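You operate a simulated robot arm through the tools that you are given. There is no shell and no other tool.

You are at the controls of a simulated robot arm. One attempt, no reset.

Task
Turn the pressure dial to 30 psi. Put one of the cupcakes from the teal tray on the counter top by the fridge. Switch the black rocker switch on. Take the 37 mm plain mini cake layer from the head end of the long table and leave it on the shelf under the side table. Turn the sealer dial to 7. Stack the jar labelled "silver" from the sealer table on top of the jar labelled "stars". Put one of the tubs from the middle of the long table on the shelf under the airbrush table. Fetch the fondant box that says "blue fondant" from the far end of the long table and set it on top of the clear cake dome. Press the blue button two times. Put one of the small cakes from the purple tray on the head end of the long table. The order is free. Set down upright: fondant box.

Only the result counts: the job must be done as asked and must still hold three seconds after the hand-in. Knocking over, shifting, dropping, spilling or breaking anything else fails it.

Robot
A 6-joint arm with a two-finger parallel gripper on a trunk, on a base that moves. Base frame: it is fixed to the floor where the robot stands at the start and does not move with it; the origin is under the middle of the robot, x ahead of it, y to its left, z up. Lengths are in m, angles in rad, forces in N, time in s.
With the tool pointing down near the work surface it reaches from about 0.36 to 0.88 m from the robot's upright axis, wherever it stands. Its first joint turns from -2.007 to 2.007 rad. Places, roughly: black rocker switch [1.9, 0, 0.8]; blue button [5.8, 0.4, 0.9]; cake dome (23x22x14 cm) [-0.6, 2.4, 0.8]; counter top by the fridge [5.8, -0.3, 0.9]; cupcake (6x6x4 cm) [1.7, -0.1, 0.8]; fondant box [-0.25, 2.25, 0.75]; head end of the long table [1.9, 0.6, 0.8]; jar [2, 2.75, 0.75]; plain mini cake layer [2.75, 0.75, 0.75]; pressure dial [2.4, -2, 0.9]; sealer dial [2.6, 2.4, 0.8]; shelf under the airbrush table [2.9, -2, 0.3]; shelf under the side table [4.7, 1.3, 0.4]; small cake (6x6x3 cm) [3.9, -0.4, 0.8]; tub [0, 2, 0.75]. Payload 3.43 kg.
The tool frame sits at the grasp point between the pads (the TCP): z along the fingers, y along the line on which they close. The tips reach 0.034 m beyond it. Largest opening 0.128 m; finger width 0.024, thickness 0.012; the body of the gripper, 0.048 by 0.13 m, starts 0.096 m behind the TCP.
Orientation is told as [roll, pitch, yaw] about the base's x, y, z axes, in that order, counted from this pose: with the fingers straight down and closing along the base's y, the tool's x points along the base's -x, its y along +y and its z along -z.

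Tools
- The arm moves only by the tool servo_tool. Its argument "targets" is a list of rows, each a list of 3 entries, a list of its own where there are three numbers: the opening, from 0 (shut) to 1 (fully open), then the shift along the base's x, y, z in m, then the turn, a rotation vector about the base's x, y, z in rad. In form: [[fingers, [x, y, z], [ax, ay, az]], ...]. A call has 1 to 20 rows; each row is the pose to reach, as a shift and turn from the pose commanded when the call began. Each row takes 0.2 s and may step no farther than 0.05 m and 0.15 rad from the row before; otherwise, or with a gripper value out of range, the whole call is refused. Where a pose cannot be reached the arm comes as near as it can. A force on the tool above 40 N (or 10 N above the force at the start of the call, whichever is more), or a blocked arm, ends the call early, and 0.2 s more pass. Each finger travels about 0.108 m/s and halts on what it meets, pressing with about 23 N; the grip force reading is that of the motor and also rises with nothing between the fingers. The clock runs only during rows and for 0.2 s after the last one: add rows that repeat a pose to give the fingers time. It gives the time, the measured TCP pose, the force on the tool (base axes), the opening and the grip force at its end, in the units of the frame above (readings bear some noise), with the torque about the TCP (base axes, N m) and any sound that the robot's microphone picked up.
- Cameras (640 x 400 px; columns grow to the right, rows downward): "scene" is now at [0.0577, 0.1817, 1.2881]; the picture's right is [-0.12, -0.99, 0.00], its down [-0.25, 0.03, -0.97] and it looks along [0.96, -0.12, -0.25] (base axes); focal length 274 px, centre (320, 200). "wrist" rides on the gripper at [0.076, -0.011, -0.16] in the tool frame; the picture's right is [0.15, 0.99, 0.00], its down [-0.88, 0.13, -0.46] and it looks along [-0.45, 0.07, 0.89] (tool axes); focal length 234 px, centre (320, 200). There is no depth. A picture from a camera that has moved, and an enlarged one, comes with that camera's place and axes in the base frame and with its lens. The place of the scene camera against the robot may be out by one fixed shift of up to 0.012 m in any direction.
- get_image(camera): a new picture of that camera. It takes no simulated time.
- move_column(by): moves the trunk up (or, below 0, down) by that many m; the arm and the scene camera ride with it, the base frame stays. It gives what a move gives, with no picture.
- steer(legs): drives the robot by 1 to 6 legs, each [ahead, turn to the left] in m and rad, along the robot's own axes; the way and the turn of a leg run together, so that a leg with both is an arc; at most 1.5 m and 3.142 rad a leg. The arm and the cameras ride along, it lands a little off, and it stops where it bumps. It gives what a move gives.
- turn_head(pan, tilt): turns the head with the scene camera to pan (to the left, within 1.798 rad either way) and tilt (down, from -0.506 to 1.204), counted from straight ahead of the robot (the tilt from the chest, where the trunk bows). It gives what a move gives.
- enlarge(camera, box): a new picture of the part [left, top, right, bottom] of that camera's present view, enlarged. It takes no simulated time.
- close_job(): hands the job in; it is judged then, once.

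Places have to be worked out from the pictures, the camera data and where the tool is seen. Open the gripper and draw the arm clear of the work before you hand the job in, unless the task says otherwise.

The tools are called after ">>>" as a command line: name --argument value ..., lists and objects as JSON in quotes. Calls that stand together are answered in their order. servo_tool: Moves the arm, as the interface text tells. Its arguments: {"type":"object","properties":{"targets":{"type":"array"}},"required":["targets"]} The other tools are called the same way: move_column (by) moves the trunk up or down; steer (legs) drives the base; turn_head (pan, tilt) turns the head that bears the scene camera; get_image (camera) takes a picture; enlarge (camera, box) takes an enlarged picture of a part of a camera's view; close_job () hands the job in.

At the start:

```text
time: 0.0
eef_pos: [0.5584, 0.1091, 1.1347]
tcp_rot: [0.001, 0.0, -0.002]
contact_force: [0.1, 0.1, 0.4]
ft_torque: [0.02, 0.04, -0.01]
finger_gap: 0.1281
grip_force: 0.1
trunk travel left (down, up): [-0.525, 0.265]
robot x, y, heading: [0.0, -0.0008, -0.0]
head pan, tilt (commanded): [-0.119, 0.253]
```

scene: 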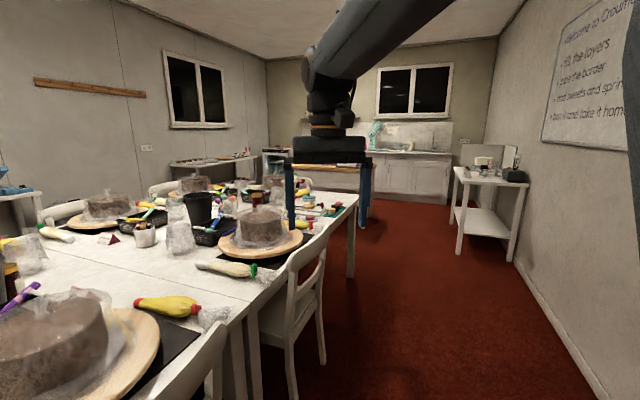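
wrist: 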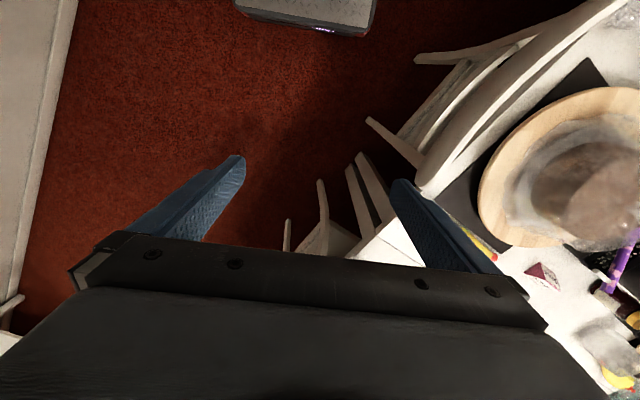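

I start by surveying the room with the head camera, beginning to the left.

>>> turn_head --pan 0.6 --tilt 0.35

>>> get_image --camera "scene"

>>> turn_head --pan 1.5 --tilt 0.35

>>> get_image --camera "scene"

>>> turn_head --pan -0.7 --tilt 0.25

>>> get_image --camera "scene"

>>> turn_head --pan -1.6 --tilt 0.25

>>> get_image --camera "scene"

```text
time: 1.1
eef_pos: [0.5572, 0.1087, 1.1363]
tcp_rot: [0.001, 0.0, 0.0]
contact_force: [-0.4, -0.4, 0.6]
ft_torque: [0.04, 0.01, -0.02]
finger_gap: 0.1281
grip_force: 0.1
trunk travel left (down, up): [-0.525, 0.265]
robot x, y, heading: [-0.0012, 0.0029, -0.003]
head pan, tilt (commanded): [0.6, 0.351]
```

```text
taken
camera scene: at [0.0419, 0.2454, 1.2791], right [0.56, -0.83, 0.0], down [-0.28, -0.19, -0.94], along [0.78, 0.53, -0.34], focal length 274 px, centre (320, 200)
```

scene: 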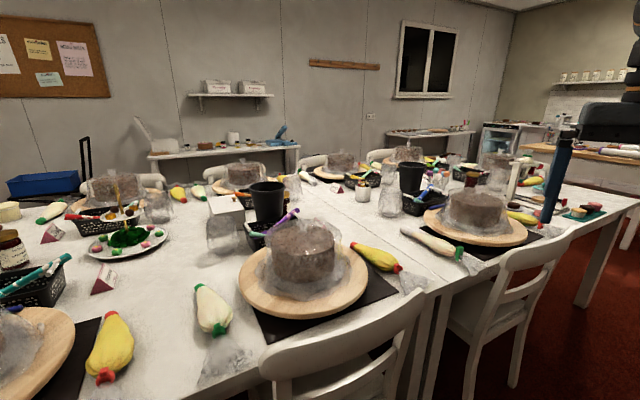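

```text
time: 2.3
eef_pos: [0.5568, 0.1083, 1.1347]
tcp_rot: [0.001, 0.001, 0.0]
contact_force: [0.5, 0.6, 0.0]
ft_torque: [0.01, -0.01, 0.0]
finger_gap: 0.128
grip_force: 0.1
trunk travel left (down, up): [-0.525, 0.265]
robot x, y, heading: [-0.0024, 0.007, 0.001]
head pan, tilt (commanded): [1.499, 0.351]
```

```text
taken
camera scene: at [-0.0283, 0.2857, 1.2791], right [1.0, -0.07, 0.0], down [-0.02, -0.34, -0.94], along [0.07, 0.94, -0.34], focal length 274 px, centre (320, 200)
```

scene: 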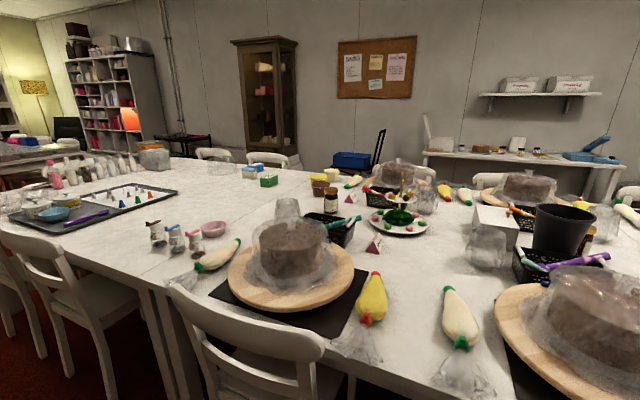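

```text
time: 4.3
eef_pos: [0.5573, 0.1082, 1.1346]
tcp_rot: [0.001, 0.0, 0.0]
contact_force: [0.0, 0.7, -0.2]
ft_torque: [-0.01, 0.04, 0.02]
finger_gap: 0.1278
grip_force: 0.1
trunk travel left (down, up): [-0.525, 0.265]
robot x, y, heading: [-0.0017, 0.0007, -0.0]
head pan, tilt (commanded): [-0.7, 0.25]
```

```text
taken
camera scene: at [0.0365, 0.1327, 1.2885], right [-0.64, -0.77, 0.0], down [-0.19, 0.16, -0.97], along [0.74, -0.62, -0.25], focal length 274 px, centre (320, 200)
```

scene: 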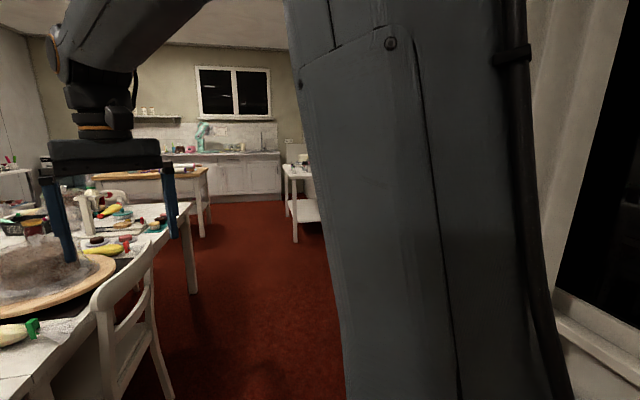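

```text
time: 5.5
eef_pos: [0.5577, 0.109, 1.1356]
tcp_rot: [0.001, -0.001, 0.0]
contact_force: [0.1, 0.6, 0.5]
ft_torque: [0.01, 0.02, -0.01]
finger_gap: 0.1279
grip_force: 0.0
trunk travel left (down, up): [-0.525, 0.265]
robot x, y, heading: [0.0035, 0.0023, -0.006]
head pan, tilt (commanded): [-1.6, 0.25]
```

```text
taken
camera scene: at [-0.0377, 0.0995, 1.2885], right [-1.0, 0.03, 0.0], down [0.01, 0.25, -0.97], along [-0.03, -0.97, -0.25], focal length 274 px, centre (320, 200)
```

scene: 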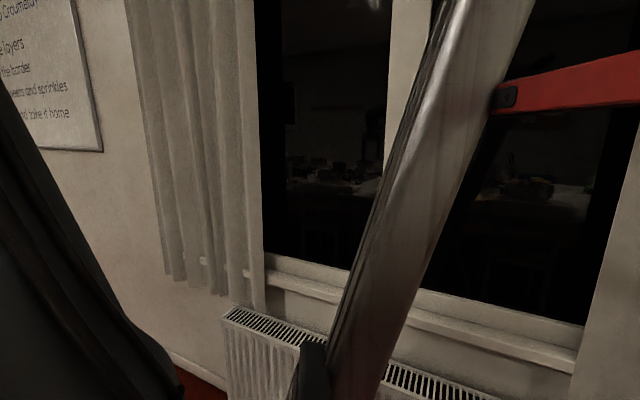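

The room seems turned about 25° against my frame. I raise the trunk for a better view from above and look again in detail.

>>> move_column --by 0.26

>>> turn_head --pan 0.15 --tilt 0.35

>>> get_image --camera "scene"

>>> turn_head --pan -0.35 --tilt 0.35

>>> get_image --camera "scene"

>>> turn_head --pan 0.9 --tilt 0.4

>>> get_image --camera "scene"

>>> turn_head --pan 1.7 --tilt 0.4

>>> get_image --camera "scene"

```text
time: 8.2
eef_pos: [0.5568, 0.1088, 1.3955]
tcp_rot: [0.001, 0.0, -0.001]
contact_force: [0.1, 0.1, 0.5]
ft_torque: [0.0, -0.03, -0.02]
finger_gap: 0.1281
grip_force: 0.0
trunk travel left (down, up): [-0.785, 0.005]
robot x, y, heading: [-0.0001, -0.0003, 0.005]
head pan, tilt (commanded): [-1.6, 0.25]
```

```text
time: 10.0
eef_pos: [0.5575, 0.1081, 1.3955]
tcp_rot: [0.0, 0.0, 0.0]
contact_force: [-0.2, -0.5, -0.4]
ft_torque: [0.03, 0.02, -0.02]
finger_gap: 0.1281
grip_force: 0.0
trunk travel left (down, up): [-0.785, 0.005]
robot x, y, heading: [-0.0003, -0.0028, 0.001]
head pan, tilt (commanded): [0.15, 0.351]
```

```text
taken
camera scene: at [-0.0153, 0.2067, 1.5391], right [0.15, -0.99, 0.0], down [-0.34, -0.05, -0.94], along [0.93, 0.14, -0.34], focal length 274 px, centre (320, 200)
```

scene: 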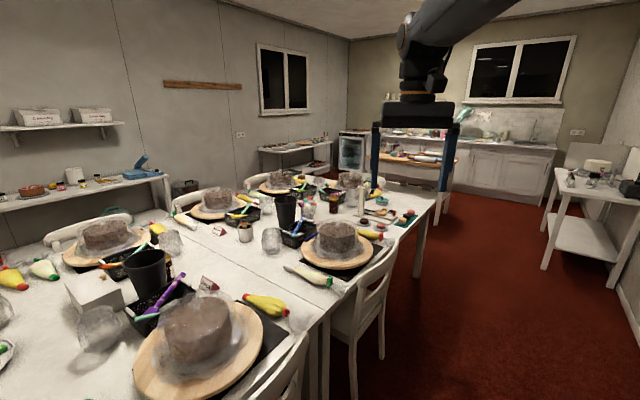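

```text
time: 10.9
eef_pos: [0.5565, 0.1088, 1.3956]
tcp_rot: [0.0, 0.001, 0.001]
contact_force: [0.8, -0.3, -0.4]
ft_torque: [0.01, -0.03, 0.03]
finger_gap: 0.1278
grip_force: 0.1
trunk travel left (down, up): [-0.785, 0.005]
robot x, y, heading: [-0.0007, 0.0013, 0.0]
head pan, tilt (commanded): [-0.351, 0.351]
```

```text
taken
camera scene: at [-0.0199, 0.1609, 1.5391], right [-0.34, -0.94, 0.0], down [-0.32, 0.12, -0.94], along [0.88, -0.32, -0.34], focal length 274 px, centre (320, 200)
```

scene: 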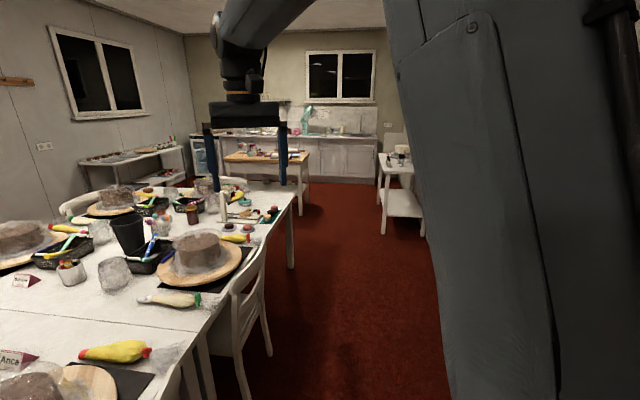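

```text
time: 12.3
eef_pos: [0.5574, 0.1081, 1.3957]
tcp_rot: [-0.001, -0.001, 0.0]
contact_force: [-0.5, -0.9, 0.3]
ft_torque: [-0.01, 0.01, 0.01]
finger_gap: 0.1281
grip_force: 0.0
trunk travel left (down, up): [-0.785, 0.005]
robot x, y, heading: [-0.0037, -0.0003, 0.002]
head pan, tilt (commanded): [0.901, 0.4]
```

```text
taken
camera scene: at [-0.0498, 0.2654, 1.5345], right [0.78, -0.62, 0.0], down [-0.24, -0.3, -0.92], along [0.57, 0.72, -0.39], focal length 274 px, centre (320, 200)
```

scene: 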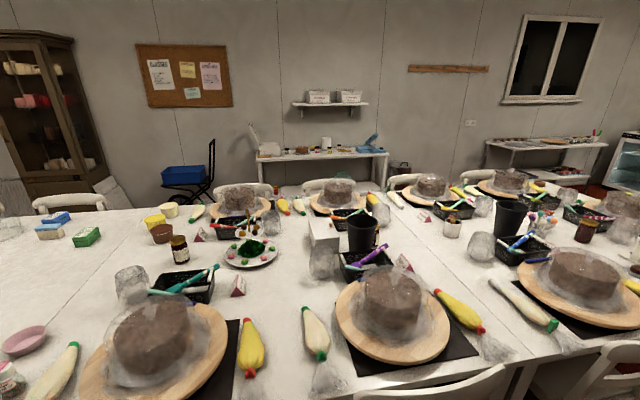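

```text
time: 13.5
eef_pos: [0.5562, 0.1077, 1.3946]
tcp_rot: [-0.001, 0.001, -0.001]
contact_force: [0.3, -0.6, -0.5]
ft_torque: [-0.01, -0.01, 0.02]
finger_gap: 0.128
grip_force: 0.2
trunk travel left (down, up): [-0.785, 0.005]
robot x, y, heading: [-0.0007, 0.0026, -0.001]
head pan, tilt (commanded): [1.7, 0.4]
```

```text
taken
camera scene: at [-0.1192, 0.2847, 1.5345], right [0.99, 0.13, 0.0], down [0.05, -0.39, -0.92], along [-0.12, 0.91, -0.39], focal length 274 px, centre (320, 200)
```

scene: 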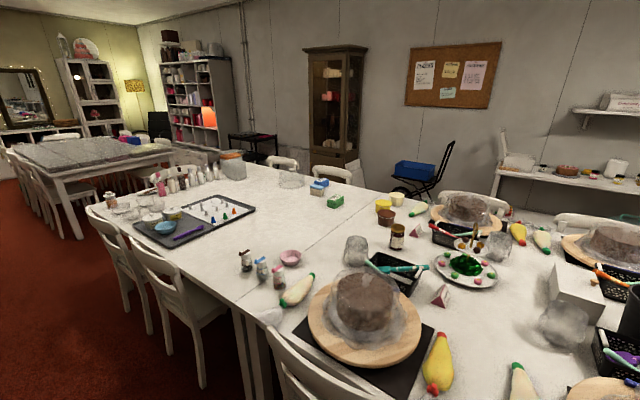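

I can see the fondant boxes, the dome and some tubs at the far left; I enlarge these parts.

>>> enlarge --camera "scene" --box '[240, 140, 440, 265]'

>>> enlarge --camera "scene" --box '[80, 120, 280, 245]'

>>> enlarge --camera "scene" --box '[440, 100, 640, 225]'

```text
3.20 times, centred on (340, 202) of scene
camera zoom: at [-0.1192, 0.2847, 1.5345], right [0.99, 0.13, 0.0], down [0.05, -0.39, -0.92], along [-0.12, 0.91, -0.39], focal length 876 px, centre (256, 192)
```

zoom: 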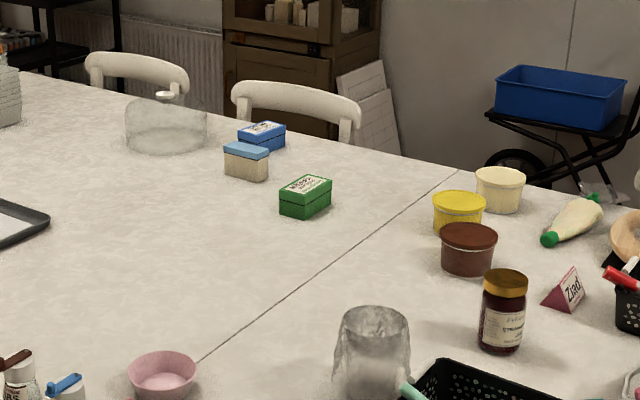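

```text
3.20 times, centred on (180, 182) of scene
camera zoom: at [-0.1192, 0.2847, 1.5345], right [0.99, 0.13, 0.0], down [0.05, -0.39, -0.92], along [-0.12, 0.91, -0.39], focal length 876 px, centre (768, 256)
```

zoom: 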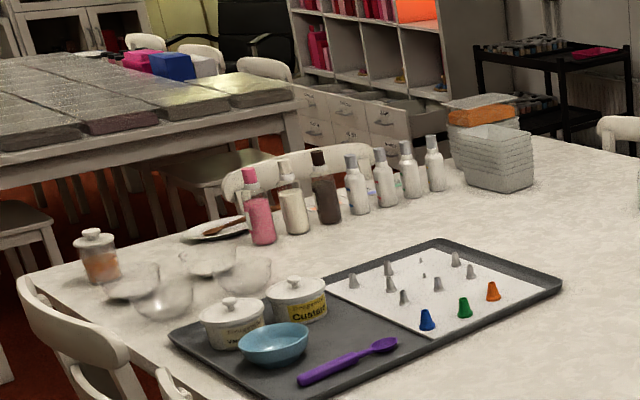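

```text
3.20 times, centred on (540, 162) of scene
camera zoom: at [-0.1192, 0.2847, 1.5345], right [0.99, 0.13, 0.0], down [0.05, -0.39, -0.92], along [-0.12, 0.91, -0.39], focal length 876 px, centre (-384, 320)
```

zoom: 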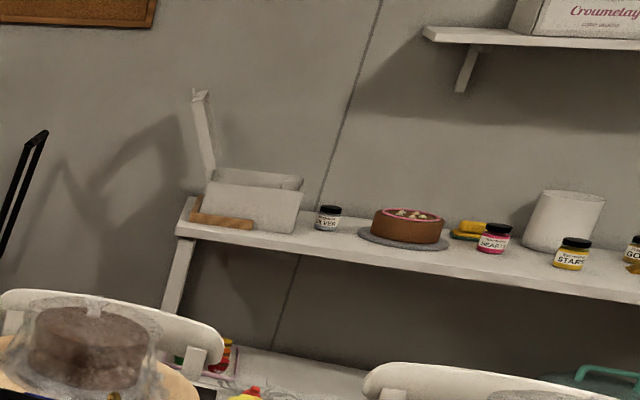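

Three fondant boxes and three tubs are visible; I enlarge much more to read the labels.

>>> enlarge --camera "scene" --box '[300, 172, 350, 212]'

>>> enlarge --camera "scene" --box '[370, 185, 440, 255]'

>>> enlarge --camera "scene" --box '[270, 160, 320, 200]'

```text
10.00 times, centred on (325, 192) of scene
camera zoom: at [-0.1192, 0.2847, 1.5345], right [0.99, 0.13, 0.0], down [0.05, -0.39, -0.92], along [-0.12, 0.91, -0.39], focal length 2736 px, centre (270, 280)
```

zoom: 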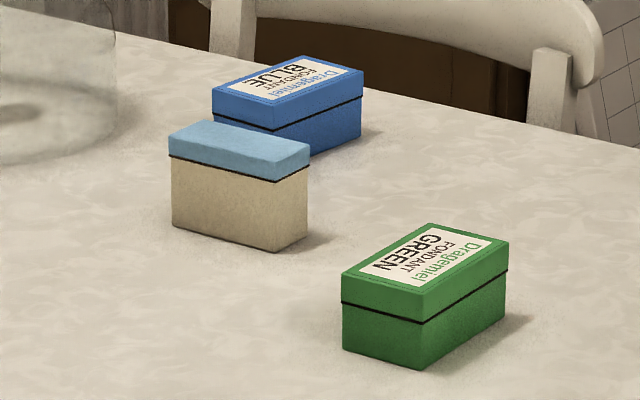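

```text
5.71 times, centred on (405, 220) of scene
camera zoom: at [-0.1192, 0.2847, 1.5345], right [0.99, 0.13, 0.0], down [0.05, -0.39, -0.92], along [-0.12, 0.91, -0.39], focal length 1564 px, centre (-166, 86)
```

zoom: 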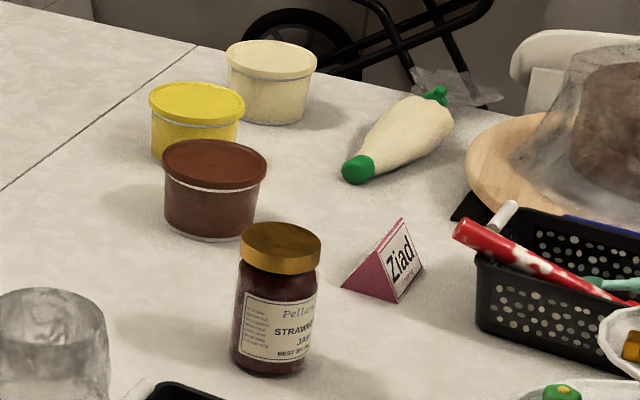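

```text
10.00 times, centred on (295, 180) of scene
camera zoom: at [-0.1192, 0.2847, 1.5345], right [0.99, 0.13, 0.0], down [0.05, -0.39, -0.92], along [-0.12, 0.91, -0.39], focal length 2736 px, centre (570, 400)
```

zoom: 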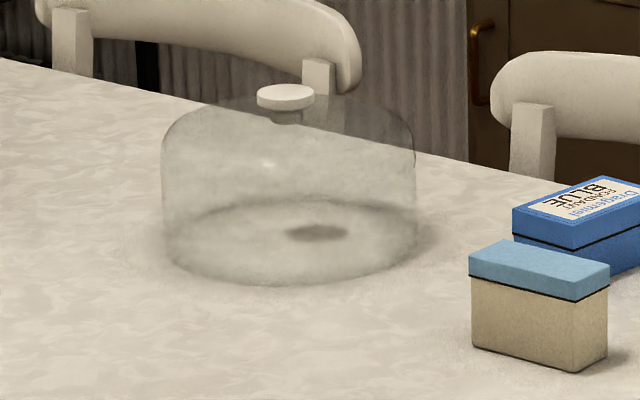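

I now look down at the robot's own base to judge its footprint.

>>> turn_head --pan 0.8 --tilt 1.2

>>> get_image --camera "scene"

>>> turn_head --pan 1.79 --tilt 1.2

>>> get_image --camera "scene"

>>> turn_head --pan 0.0 --tilt 1.2

>>> get_image --camera "scene"

>>> get_image --camera "wrist"

```text
time: 14.7
eef_pos: [0.5564, 0.1087, 1.3963]
tcp_rot: [0.001, 0.001, -0.001]
contact_force: [-0.3, -0.6, 0.0]
ft_torque: [0.01, 0.02, 0.02]
finger_gap: 0.1282
grip_force: 0.0
trunk travel left (down, up): [-0.785, 0.005]
robot x, y, heading: [-0.0016, -0.0002, -0.001]
head pan, tilt (commanded): [0.799, 1.201]
```

```text
taken
camera scene: at [-0.0684, 0.233, 1.4718], right [0.72, -0.7, 0.0], down [-0.65, -0.67, -0.36], along [0.25, 0.26, -0.93], focal length 274 px, centre (320, 200)
```

scene: 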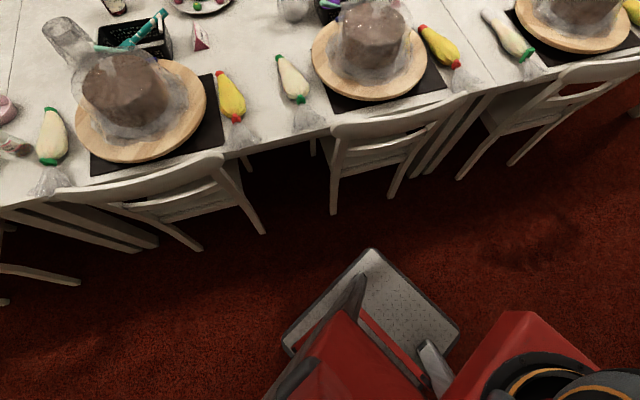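

```text
time: 15.9
eef_pos: [0.5566, 0.1085, 1.3955]
tcp_rot: [-0.001, 0.0, 0.0]
contact_force: [-0.1, -0.3, 0.4]
ft_torque: [0.0, 0.02, -0.01]
finger_gap: 0.128
grip_force: 0.0
trunk travel left (down, up): [-0.785, 0.005]
robot x, y, heading: [-0.0004, -0.0017, -0.002]
head pan, tilt (commanded): [1.791, 1.201]
```

```text
taken
camera scene: at [-0.1195, 0.2474, 1.4717], right [0.98, 0.22, 0.0], down [0.2, -0.91, -0.36], along [-0.08, 0.35, -0.93], focal length 274 px, centre (320, 200)
```

scene: 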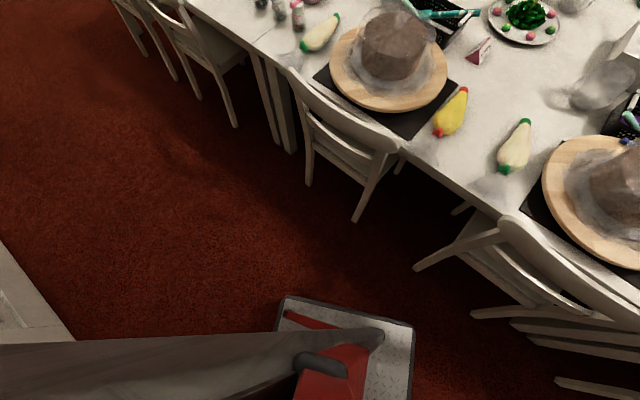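

```text
time: 17.7
eef_pos: [0.5556, 0.1079, 1.3959]
tcp_rot: [0.001, 0.001, -0.002]
contact_force: [-0.2, 0.9, 0.0]
ft_torque: [0.01, 0.02, -0.02]
finger_gap: 0.128
grip_force: 0.0
trunk travel left (down, up): [-0.785, 0.005]
robot x, y, heading: [0.0009, -0.0047, 0.004]
head pan, tilt (commanded): [0.0, 1.201]
```

```text
taken
camera scene: at [-0.0514, 0.1929, 1.4717], right [0.0, -1.0, 0.0], down [-0.93, 0.0, -0.36], along [0.36, 0.0, -0.93], focal length 274 px, centre (320, 200)
```

scene: 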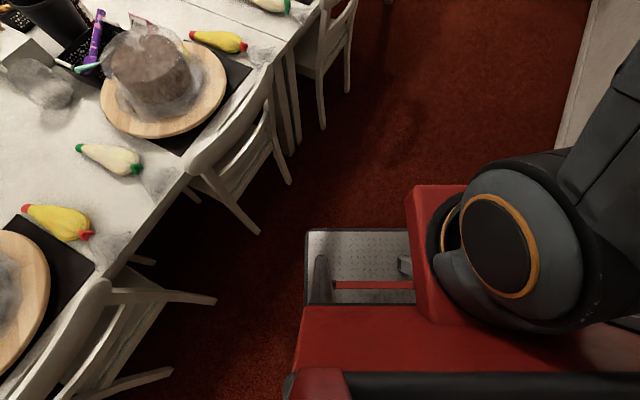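

```text
taken
camera wrist: at [0.4804, 0.0963, 1.5552], right [-0.15, 0.99, 0.0], down [0.88, 0.13, 0.46], along [0.45, 0.07, -0.89], focal length 234 px, centre (320, 200)
```

wrist: 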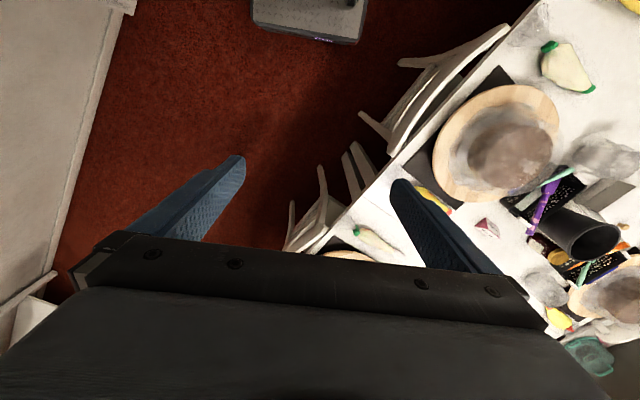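

The base looks about 0.55 x 0.5 m. Now I look ahead at the head end, teal tray and rocker switch with zoom.

>>> turn_head --pan 0.0 --tilt 0.35

>>> enlarge --camera "scene" --box '[260, 140, 460, 265]'

>>> enlarge --camera "scene" --box '[330, 180, 410, 230]'

>>> enlarge --camera "scene" --box '[440, 120, 640, 245]'

```text
time: 18.9
eef_pos: [0.5559, 0.1089, 1.3953]
tcp_rot: [-0.002, 0.0, 0.0]
contact_force: [0.5, 0.2, -0.3]
ft_torque: [0.02, 0.01, 0.05]
finger_gap: 0.1281
grip_force: 0.0
trunk travel left (down, up): [-0.785, 0.005]
robot x, y, heading: [0.002, -0.0003, 0.002]
head pan, tilt (commanded): [0.0, 0.351]
```

```text
3.20 times, centred on (360, 202) of scene
camera zoom: at [-0.0143, 0.1929, 1.539], right [0.0, -1.0, 0.0], down [-0.34, 0.0, -0.94], along [0.94, 0.0, -0.34], focal length 876 px, centre (192, 192)
```

zoom: 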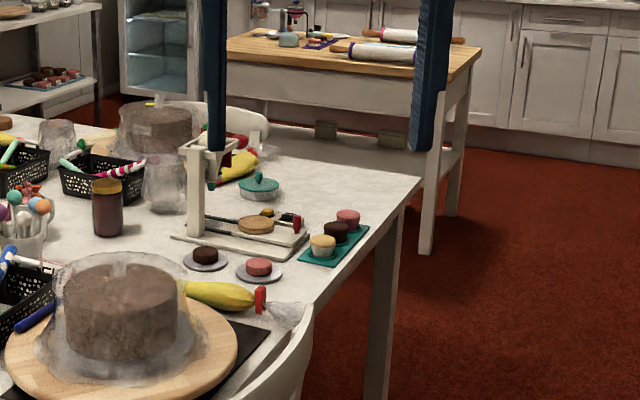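

```text
8.00 times, centred on (370, 205) of scene
camera zoom: at [-0.0143, 0.1929, 1.539], right [0.0, -1.0, 0.0], down [-0.34, 0.0, -0.94], along [0.94, 0.0, -0.34], focal length 2189 px, centre (-80, 160)
```

zoom: 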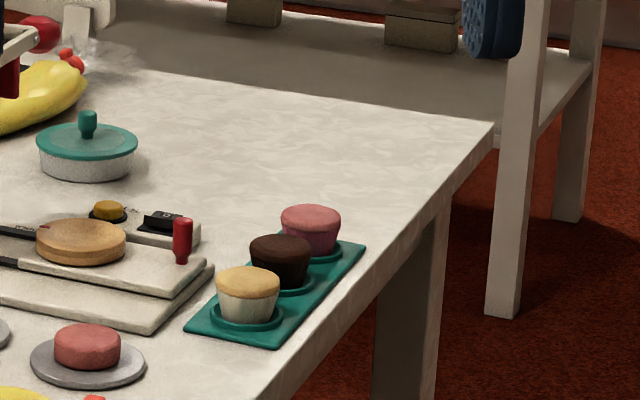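

```text
3.20 times, centred on (540, 182) of scene
camera zoom: at [-0.0143, 0.1929, 1.539], right [0.0, -1.0, 0.0], down [-0.34, 0.0, -0.94], along [0.94, 0.0, -0.34], focal length 876 px, centre (-384, 256)
```

zoom: 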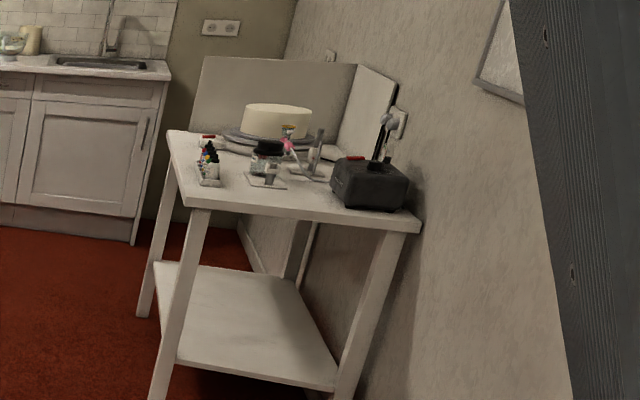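

I check what the pole seen on the right/back was (a robot part or an obstacle) before turning the base.

>>> turn_head --pan -1.6 --tilt 0.6

>>> get_image --camera "scene"

>>> turn_head --pan -1.79 --tilt 1.2

>>> get_image --camera "scene"

>>> turn_head --pan 1.79 --tilt 0.7

>>> get_image --camera "scene"

```text
time: 20.6
eef_pos: [0.5562, 0.1073, 1.3947]
tcp_rot: [-0.001, 0.0, 0.0]
contact_force: [-0.2, 1.2, -1.0]
ft_torque: [-0.02, 0.03, 0.01]
finger_gap: 0.1281
grip_force: 0.2
trunk travel left (down, up): [-0.785, 0.005]
robot x, y, heading: [-0.0017, -0.0003, -0.004]
head pan, tilt (commanded): [-1.6, 0.6]
```

```text
taken
camera scene: at [-0.1099, 0.1045, 1.5163], right [-1.0, 0.03, 0.0], down [0.02, 0.56, -0.83], along [-0.02, -0.82, -0.56], focal length 274 px, centre (320, 200)
```

scene: 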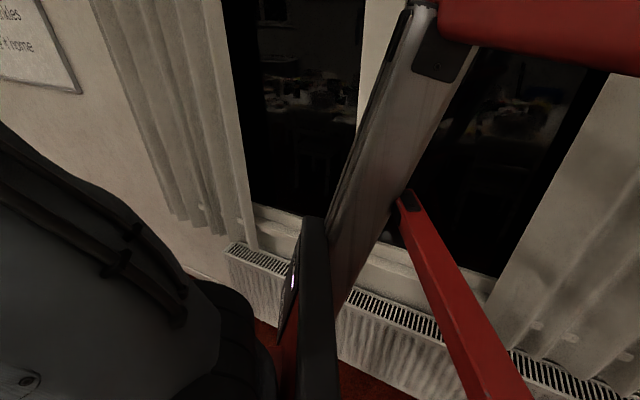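

```text
time: 21.6
eef_pos: [0.5572, 0.108, 1.3958]
tcp_rot: [0.001, 0.0, 0.0]
contact_force: [0.1, 0.6, -0.1]
ft_torque: [0.01, 0.02, 0.04]
finger_gap: 0.1278
grip_force: 0.0
trunk travel left (down, up): [-0.785, 0.005]
robot x, y, heading: [0.0018, 0.0003, 0.001]
head pan, tilt (commanded): [-1.791, 1.201]
```

```text
taken
camera scene: at [-0.1196, 0.1382, 1.4718], right [-0.98, 0.22, 0.0], down [0.2, 0.91, -0.36], along [-0.08, -0.35, -0.93], focal length 274 px, centre (320, 200)
```

scene: 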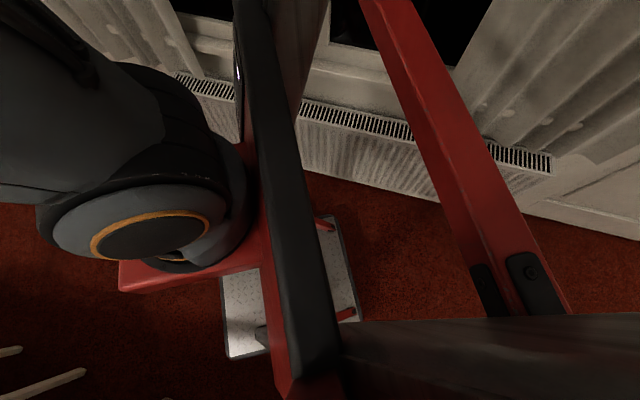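

```text
time: 24.6
eef_pos: [0.5571, 0.109, 1.3958]
tcp_rot: [-0.001, -0.001, 0.0]
contact_force: [0.1, 1.2, -0.7]
ft_torque: [0.0, -0.01, 0.05]
finger_gap: 0.128
grip_force: 0.0
trunk travel left (down, up): [-0.785, 0.005]
robot x, y, heading: [0.002, -0.0026, -0.004]
head pan, tilt (commanded): [1.791, 0.7]
```

```text
taken
camera scene: at [-0.1259, 0.2758, 1.5077], right [0.98, 0.22, 0.0], down [0.14, -0.63, -0.76], along [-0.17, 0.75, -0.64], focal length 274 px, centre (320, 200)
```

scene: 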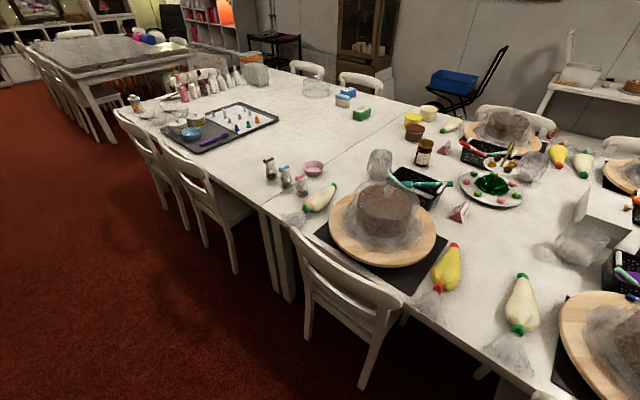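

The pole and red bars are the robot's own lift linkage, and the aisle is free. I turn to align with the aisle (about -0.46 rad) and drive alongside the head end near the teal tray.

>>> steer --legs '[[0, -0.43], [1.5, 0], [0.25, -0.033]]'

>>> turn_head --pan 1.2 --tilt 0.7

>>> get_image --camera "scene"

>>> get_image --camera "wrist"

```text
time: 34.8
eef_pos: [2.1615, -0.8758, 1.3957]
tcp_rot: [0.0, 0.001, -0.449]
contact_force: [-0.1, -0.4, 0.0]
ft_torque: [0.0, -0.03, 0.01]
finger_gap: 0.128
grip_force: 0.0
trunk travel left (down, up): [-0.785, 0.005]
robot x, y, heading: [1.6148, -0.7332, -0.446]
head pan, tilt (commanded): [1.791, 0.7]
```

```text
time: 35.8
eef_pos: [2.1617, -0.8763, 1.3964]
tcp_rot: [-0.001, 0.0, -0.449]
contact_force: [0.2, 0.3, -0.2]
ft_torque: [0.02, 0.02, 0.0]
finger_gap: 0.1281
grip_force: 0.0
trunk travel left (down, up): [-0.785, 0.005]
robot x, y, heading: [1.6138, -0.733, -0.45]
head pan, tilt (commanded): [1.201, 0.7]
```

```text
taken
camera scene: at [1.6632, -0.4508, 1.5077], right [0.68, -0.73, 0.0], down [-0.47, -0.44, -0.76], along [0.56, 0.52, -0.64], focal length 274 px, centre (320, 200)
```

scene: 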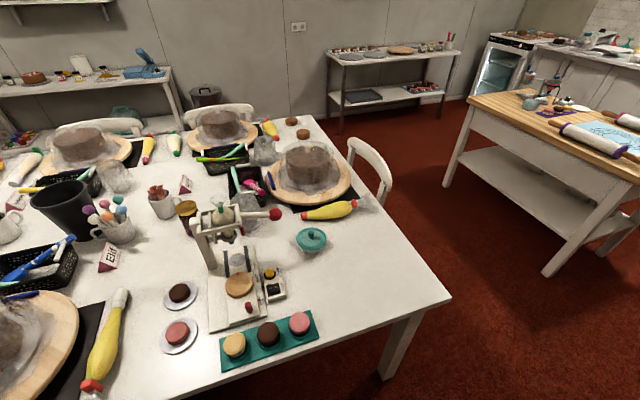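

```text
taken
camera wrist: at [2.0875, -0.8535, 1.5552], right [0.3, 0.95, 0.0], down [0.85, -0.27, 0.46], along [0.43, -0.14, -0.89], focal length 234 px, centre (320, 200)
```

wrist: 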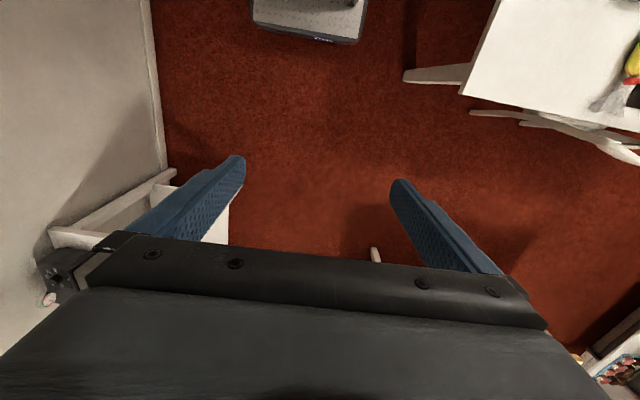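

I have a great view of the head end now. I enlarge the machine with the rocker switch, the teal tray, and the two small brown layers on the far corner.

>>> enlarge --camera "scene" --box '[190, 200, 350, 380]'

>>> enlarge --camera "scene" --box '[250, 255, 300, 305]'

>>> enlarge --camera "scene" --box '[270, 100, 330, 150]'

>>> enlarge --camera "scene" --box '[440, 60, 640, 185]'

>>> enlarge --camera "scene" --box '[300, 20, 500, 145]'

>>> enlarge --camera "scene" --box '[0, 30, 200, 155]'

```text
2.22 times, centred on (270, 290) of scene
camera zoom: at [1.6632, -0.4508, 1.5077], right [0.68, -0.73, 0.0], down [-0.47, -0.44, -0.76], along [0.56, 0.52, -0.64], focal length 608 px, centre (431, 0)
```

zoom: 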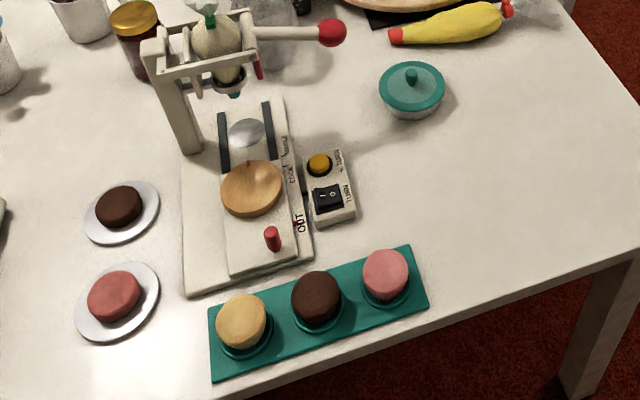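

```text
8.00 times, centred on (275, 280) of scene
camera zoom: at [1.6632, -0.4508, 1.5077], right [0.68, -0.73, 0.0], down [-0.47, -0.44, -0.76], along [0.56, 0.52, -0.64], focal length 2189 px, centre (680, -440)
```

zoom: 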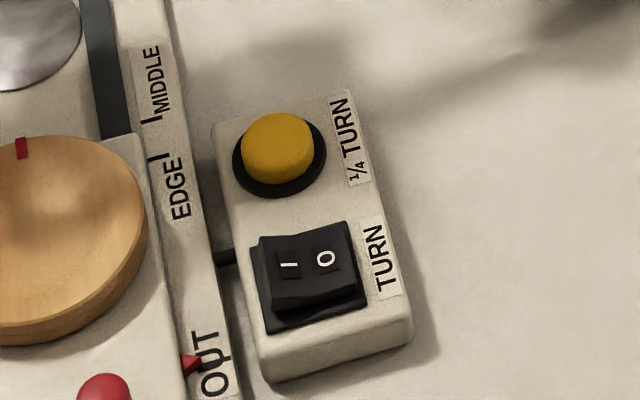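

```text
8.00 times, centred on (300, 125) of scene
camera zoom: at [1.6632, -0.4508, 1.5077], right [0.68, -0.73, 0.0], down [-0.47, -0.44, -0.76], along [0.56, 0.52, -0.64], focal length 2189 px, centre (480, 800)
```

zoom: 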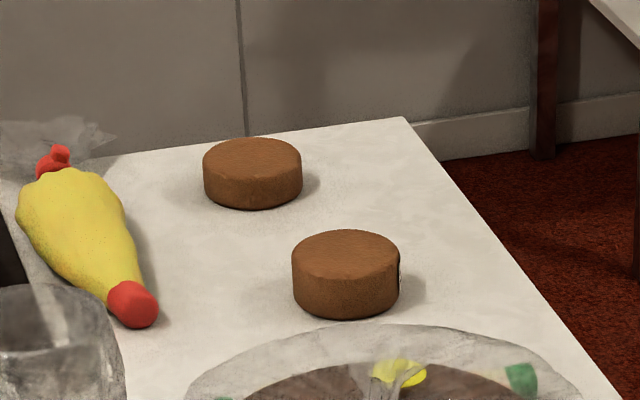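

```text
3.20 times, centred on (540, 122) of scene
camera zoom: at [1.6632, -0.4508, 1.5077], right [0.68, -0.73, 0.0], down [-0.47, -0.44, -0.76], along [0.56, 0.52, -0.64], focal length 876 px, centre (-384, 448)
```

zoom: 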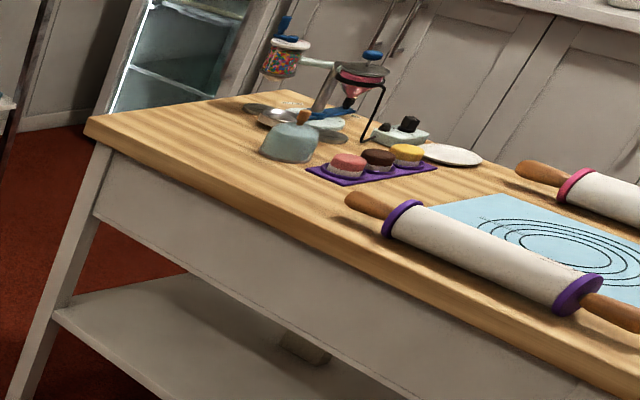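

```text
3.20 times, centred on (400, 82) of scene
camera zoom: at [1.6632, -0.4508, 1.5077], right [0.68, -0.73, 0.0], down [-0.47, -0.44, -0.76], along [0.56, 0.52, -0.64], focal length 876 px, centre (64, 576)
```

zoom: 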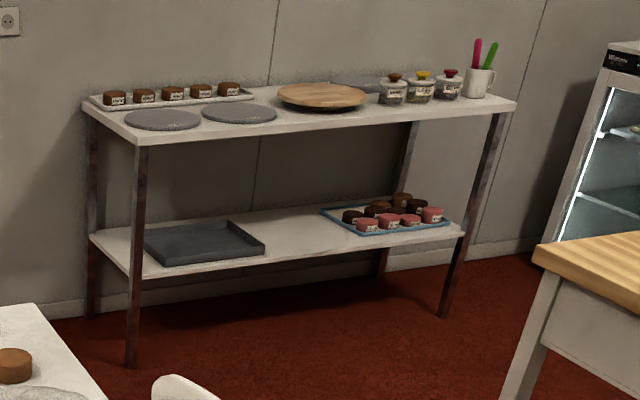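

```text
3.20 times, centred on (100, 92) of scene
camera zoom: at [1.6632, -0.4508, 1.5077], right [0.68, -0.73, 0.0], down [-0.47, -0.44, -0.76], along [0.56, 0.52, -0.64], focal length 876 px, centre (1024, 544)
```

zoom: 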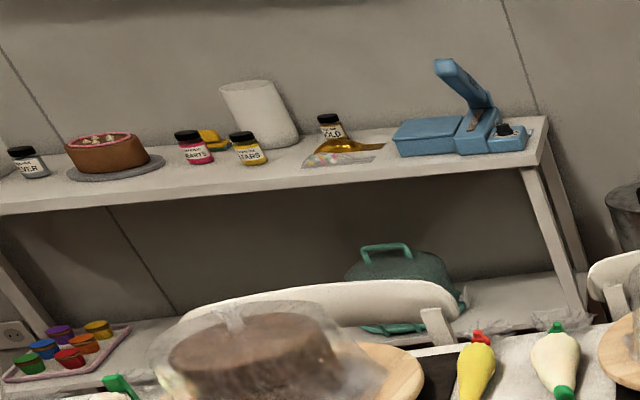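

The rocker's "I" side is at about [1.893, -0.039] and the cupcakes lie between [1.73, -0.10] and [1.88, -0.18]. I swing the arm over to above the pink cupcake, still high, keeping the yaw that closes across the tray.

>>> servo_tool --targets '[[1, [-0.016, 0.039, 0], [0, 0, 0]], [1, [-0.032, 0.078, 0], [0, 0, 0]], [1, [-0.048, 0.117, 0], [0, 0, 0]], [1, [-0.064, 0.156, 0], [0, 0, 0]], [1, [-0.08, 0.195, 0], [0, 0, 0]], [1, [-0.096, 0.234, 0], [0, 0, 0]], [1, [-0.112, 0.273, 0], [0, 0, 0]], [1, [-0.128, 0.312, 0], [0, 0, 0]], [1, [-0.144, 0.351, 0], [0, 0, 0]], [1, [-0.16, 0.39, 0], [0, 0, 0]], [1, [-0.176, 0.429, 0], [0, 0, 0]], [1, [-0.192, 0.468, 0], [0, 0, 0]], [1, [-0.208, 0.507, 0], [0, 0, 0]], [1, [-0.224, 0.546, 0], [0, 0, 0]], [1, [-0.24, 0.585, 0], [0, 0, 0]], [1, [-0.256, 0.624, 0], [0, 0, 0]], [1, [-0.272, 0.663, 0], [0, 0, 0]], [1, [-0.285, 0.7, 0], [0, 0, 0]], [1, [-0.285, 0.7, 0], [0, 0, 0]]]'

>>> get_image --camera "wrist"

>>> get_image --camera "scene"

```text
time: 39.8
eef_pos: [1.8744, -0.1718, 1.3934]
tcp_rot: [0.0, 0.0, -0.448]
contact_force: [-0.5, -0.4, -0.5]
ft_torque: [-0.02, 0.0, 0.0]
finger_gap: 0.128
grip_force: 0.0
trunk travel left (down, up): [-0.785, 0.005]
robot x, y, heading: [1.6152, -0.7298, -0.45]
head pan, tilt (commanded): [1.201, 0.7]
```

```text
taken
camera wrist: at [1.8003, -0.1492, 1.5527], right [0.3, 0.95, 0.0], down [0.85, -0.26, 0.46], along [0.43, -0.14, -0.89], focal length 234 px, centre (320, 200)
```

wrist: 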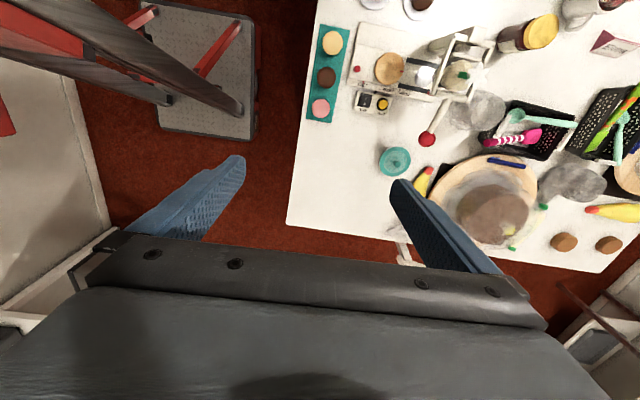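

```text
taken
camera scene: at [1.6632, -0.4502, 1.5076], right [0.68, -0.73, 0.0], down [-0.47, -0.44, -0.76], along [0.56, 0.52, -0.64], focal length 274 px, centre (320, 200)
```

scene: 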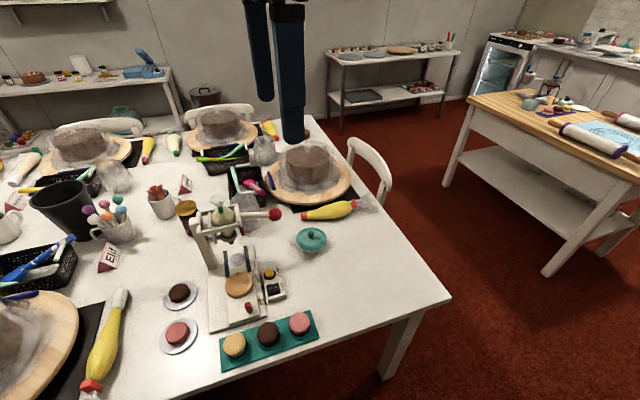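

The lever's red ball is around [2.01, 0.08, 0.93], so well clear of the switch. I enlarge the wrist view of the switch box and the tray for precise places.

>>> enlarge --camera "wrist" --box '[295, 15, 415, 130]'

>>> enlarge --camera "wrist" --box '[340, 70, 410, 120]'

>>> enlarge --camera "wrist" --box '[540, 210, 640, 280]'

```text
3.48 times, centred on (355, 72) of wrist
camera zoom: at [1.8003, -0.1492, 1.5527], right [0.3, 0.95, 0.0], down [0.85, -0.26, 0.46], along [0.43, -0.14, -0.89], focal length 814 px, centre (198, 644)
```

zoom: 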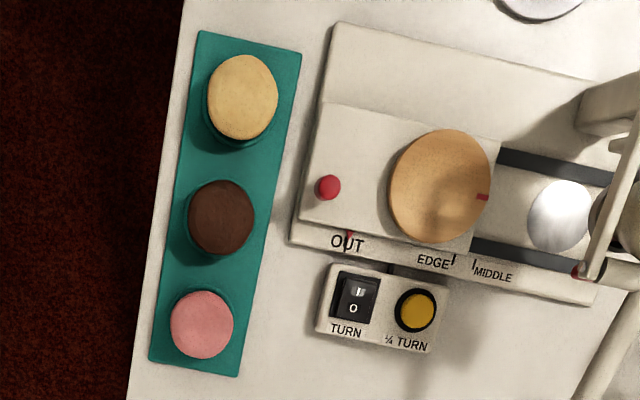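

```text
8.00 times, centred on (375, 95) of wrist
camera zoom: at [1.8003, -0.1492, 1.5527], right [0.3, 0.95, 0.0], down [0.85, -0.26, 0.46], along [0.43, -0.14, -0.89], focal length 1873 px, centre (-120, 1040)
```

zoom: 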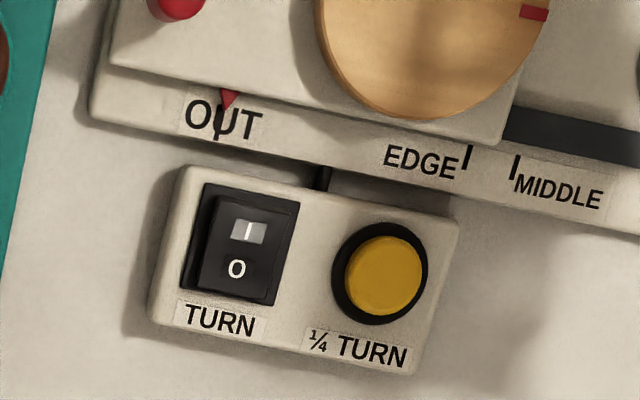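

```text
5.71 times, centred on (590, 245) of wrist
camera zoom: at [1.8003, -0.1492, 1.5527], right [0.3, 0.95, 0.0], down [0.85, -0.26, 0.46], along [0.43, -0.14, -0.89], focal length 1338 px, centre (-1223, -57)
```

zoom: 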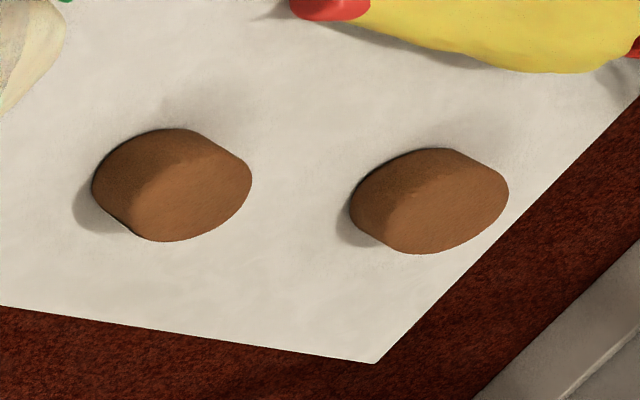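

The rocker pivot is at about [1.893, -0.036, 0.795] with "I" towards -x. I lower the trunk by 0.26 and bring the closed gripper above the "I" half.

>>> move_column --by -0.26

>>> servo_tool --targets '[[0.6, [0.0, 0.04, -0.02], [0, 0, 0]], [0.3, [0.005, 0.08, -0.04], [0, 0, 0]], [0, [0.008, 0.12, -0.06], [0, 0, 0]], [0, [0.0102, 0.1409, -0.09], [0, 0, 0]], [0, [0.0102, 0.1409, -0.13], [0, 0, 0]], [0, [0.0102, 0.1409, -0.17], [0, 0, 0]], [0, [0.0102, 0.1409, -0.2], [0, 0, 0]], [0, [0.0102, 0.1409, -0.2], [0, 0, 0]]]'

>>> get_image --camera "wrist"

>>> get_image --camera "scene"

```text
time: 42.4
eef_pos: [1.876, -0.1753, 1.1373]
tcp_rot: [0.003, 0.0, -0.451]
contact_force: [-0.5, -0.5, 0.1]
ft_torque: [-0.03, 0.02, 0.01]
finger_gap: 0.1281
grip_force: 0.0
trunk travel left (down, up): [-0.525, 0.265]
robot x, y, heading: [1.6118, -0.7295, -0.442]
head pan, tilt (commanded): [1.201, 0.7]
```

```text
time: 43.1
eef_pos: [1.8947, -0.1326, 1.2486]
tcp_rot: [0.22, 0.033, -0.483]
contact_force: [0.0, -0.3, -0.4]
ft_torque: [-0.03, 0.01, 0.01]
finger_gap: 0.0
grip_force: 7.3
trunk travel left (down, up): [-0.525, 0.265]
robot x, y, heading: [1.6105, -0.7299, -0.444]
head pan, tilt (commanded): [1.201, 0.7]
stopped in row 3: the arm was blocked; the commanded pose is now the measured one
```

```text
taken
camera wrist: at [1.8106, -0.1412, 1.4044], right [0.32, 0.92, 0.22], down [0.81, -0.39, 0.44], along [0.49, 0.03, -0.87], focal length 234 px, centre (320, 200)
```

wrist: 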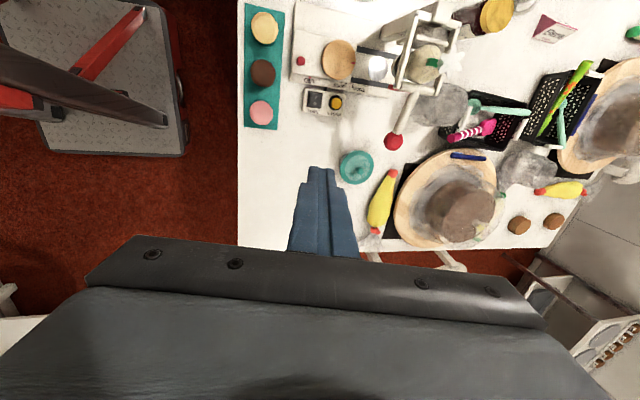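

```text
taken
camera scene: at [1.7194, -0.476, 1.2433], right [0.77, -0.64, 0.0], down [-0.44, -0.53, -0.73], along [0.47, 0.56, -0.68], focal length 274 px, centre (320, 200)
```

scene: 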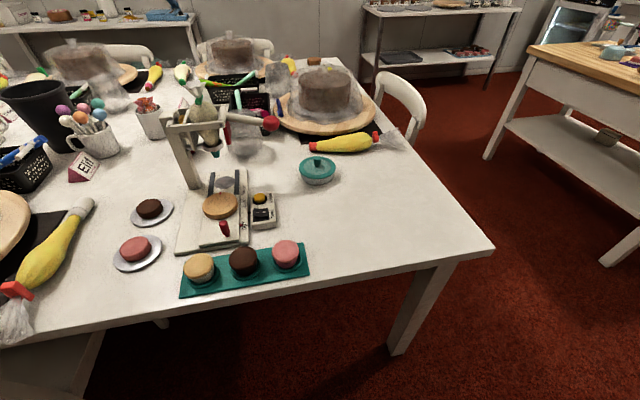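

The arm was blocked: working to the left, it bumps the head, which sits on the robot's left (its axes shifted too). I back the arm out the way it came to the front of the robot, and will then turn the robot to face the table.

>>> servo_tool --targets '[[0, [-0.005, -0.012, 0.015], [-0.07, 0.024, 0.011]], [0, [-0.008, -0.025, 0.03], [-0.14, 0.048, 0.022]], [0, [-0.01, -0.04, 0.03], [-0.21, 0.073, 0.034]], [0, [0.006, -0.079, 0.03], [-0.21, 0.073, 0.034]], [0, [0.022, -0.118, 0.03], [-0.21, 0.073, 0.034]], [0, [0.038, -0.157, 0.03], [-0.21, 0.073, 0.034]], [0, [0.054, -0.196, 0.03], [-0.21, 0.073, 0.034]], [0, [0.07, -0.235, 0.03], [-0.21, 0.073, 0.034]]]'

>>> get_image --camera "scene"

```text
time: 44.9
eef_pos: [1.9619, -0.3656, 1.2739]
tcp_rot: [-0.011, 0.002, -0.449]
contact_force: [-0.8, 0.2, -0.4]
ft_torque: [-0.08, 0.02, 0.03]
finger_gap: 0.0
grip_force: 23.2
trunk travel left (down, up): [-0.525, 0.265]
robot x, y, heading: [1.6146, -0.7311, -0.449]
head pan, tilt (commanded): [1.201, 0.7]
```

```text
taken
camera scene: at [1.7283, -0.4817, 1.2476], right [0.68, -0.73, 0.0], down [-0.47, -0.44, -0.76], along [0.56, 0.52, -0.64], focal length 274 px, centre (320, 200)
```

scene: 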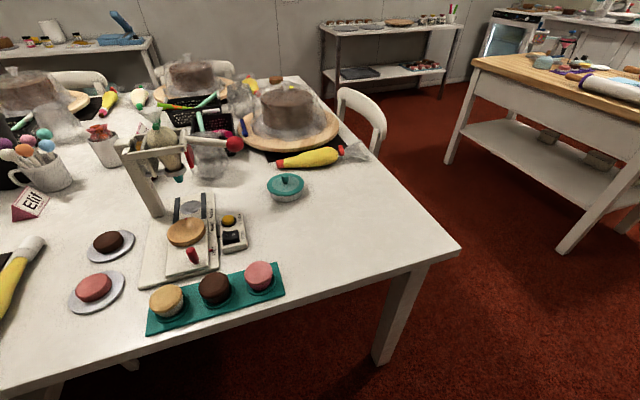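

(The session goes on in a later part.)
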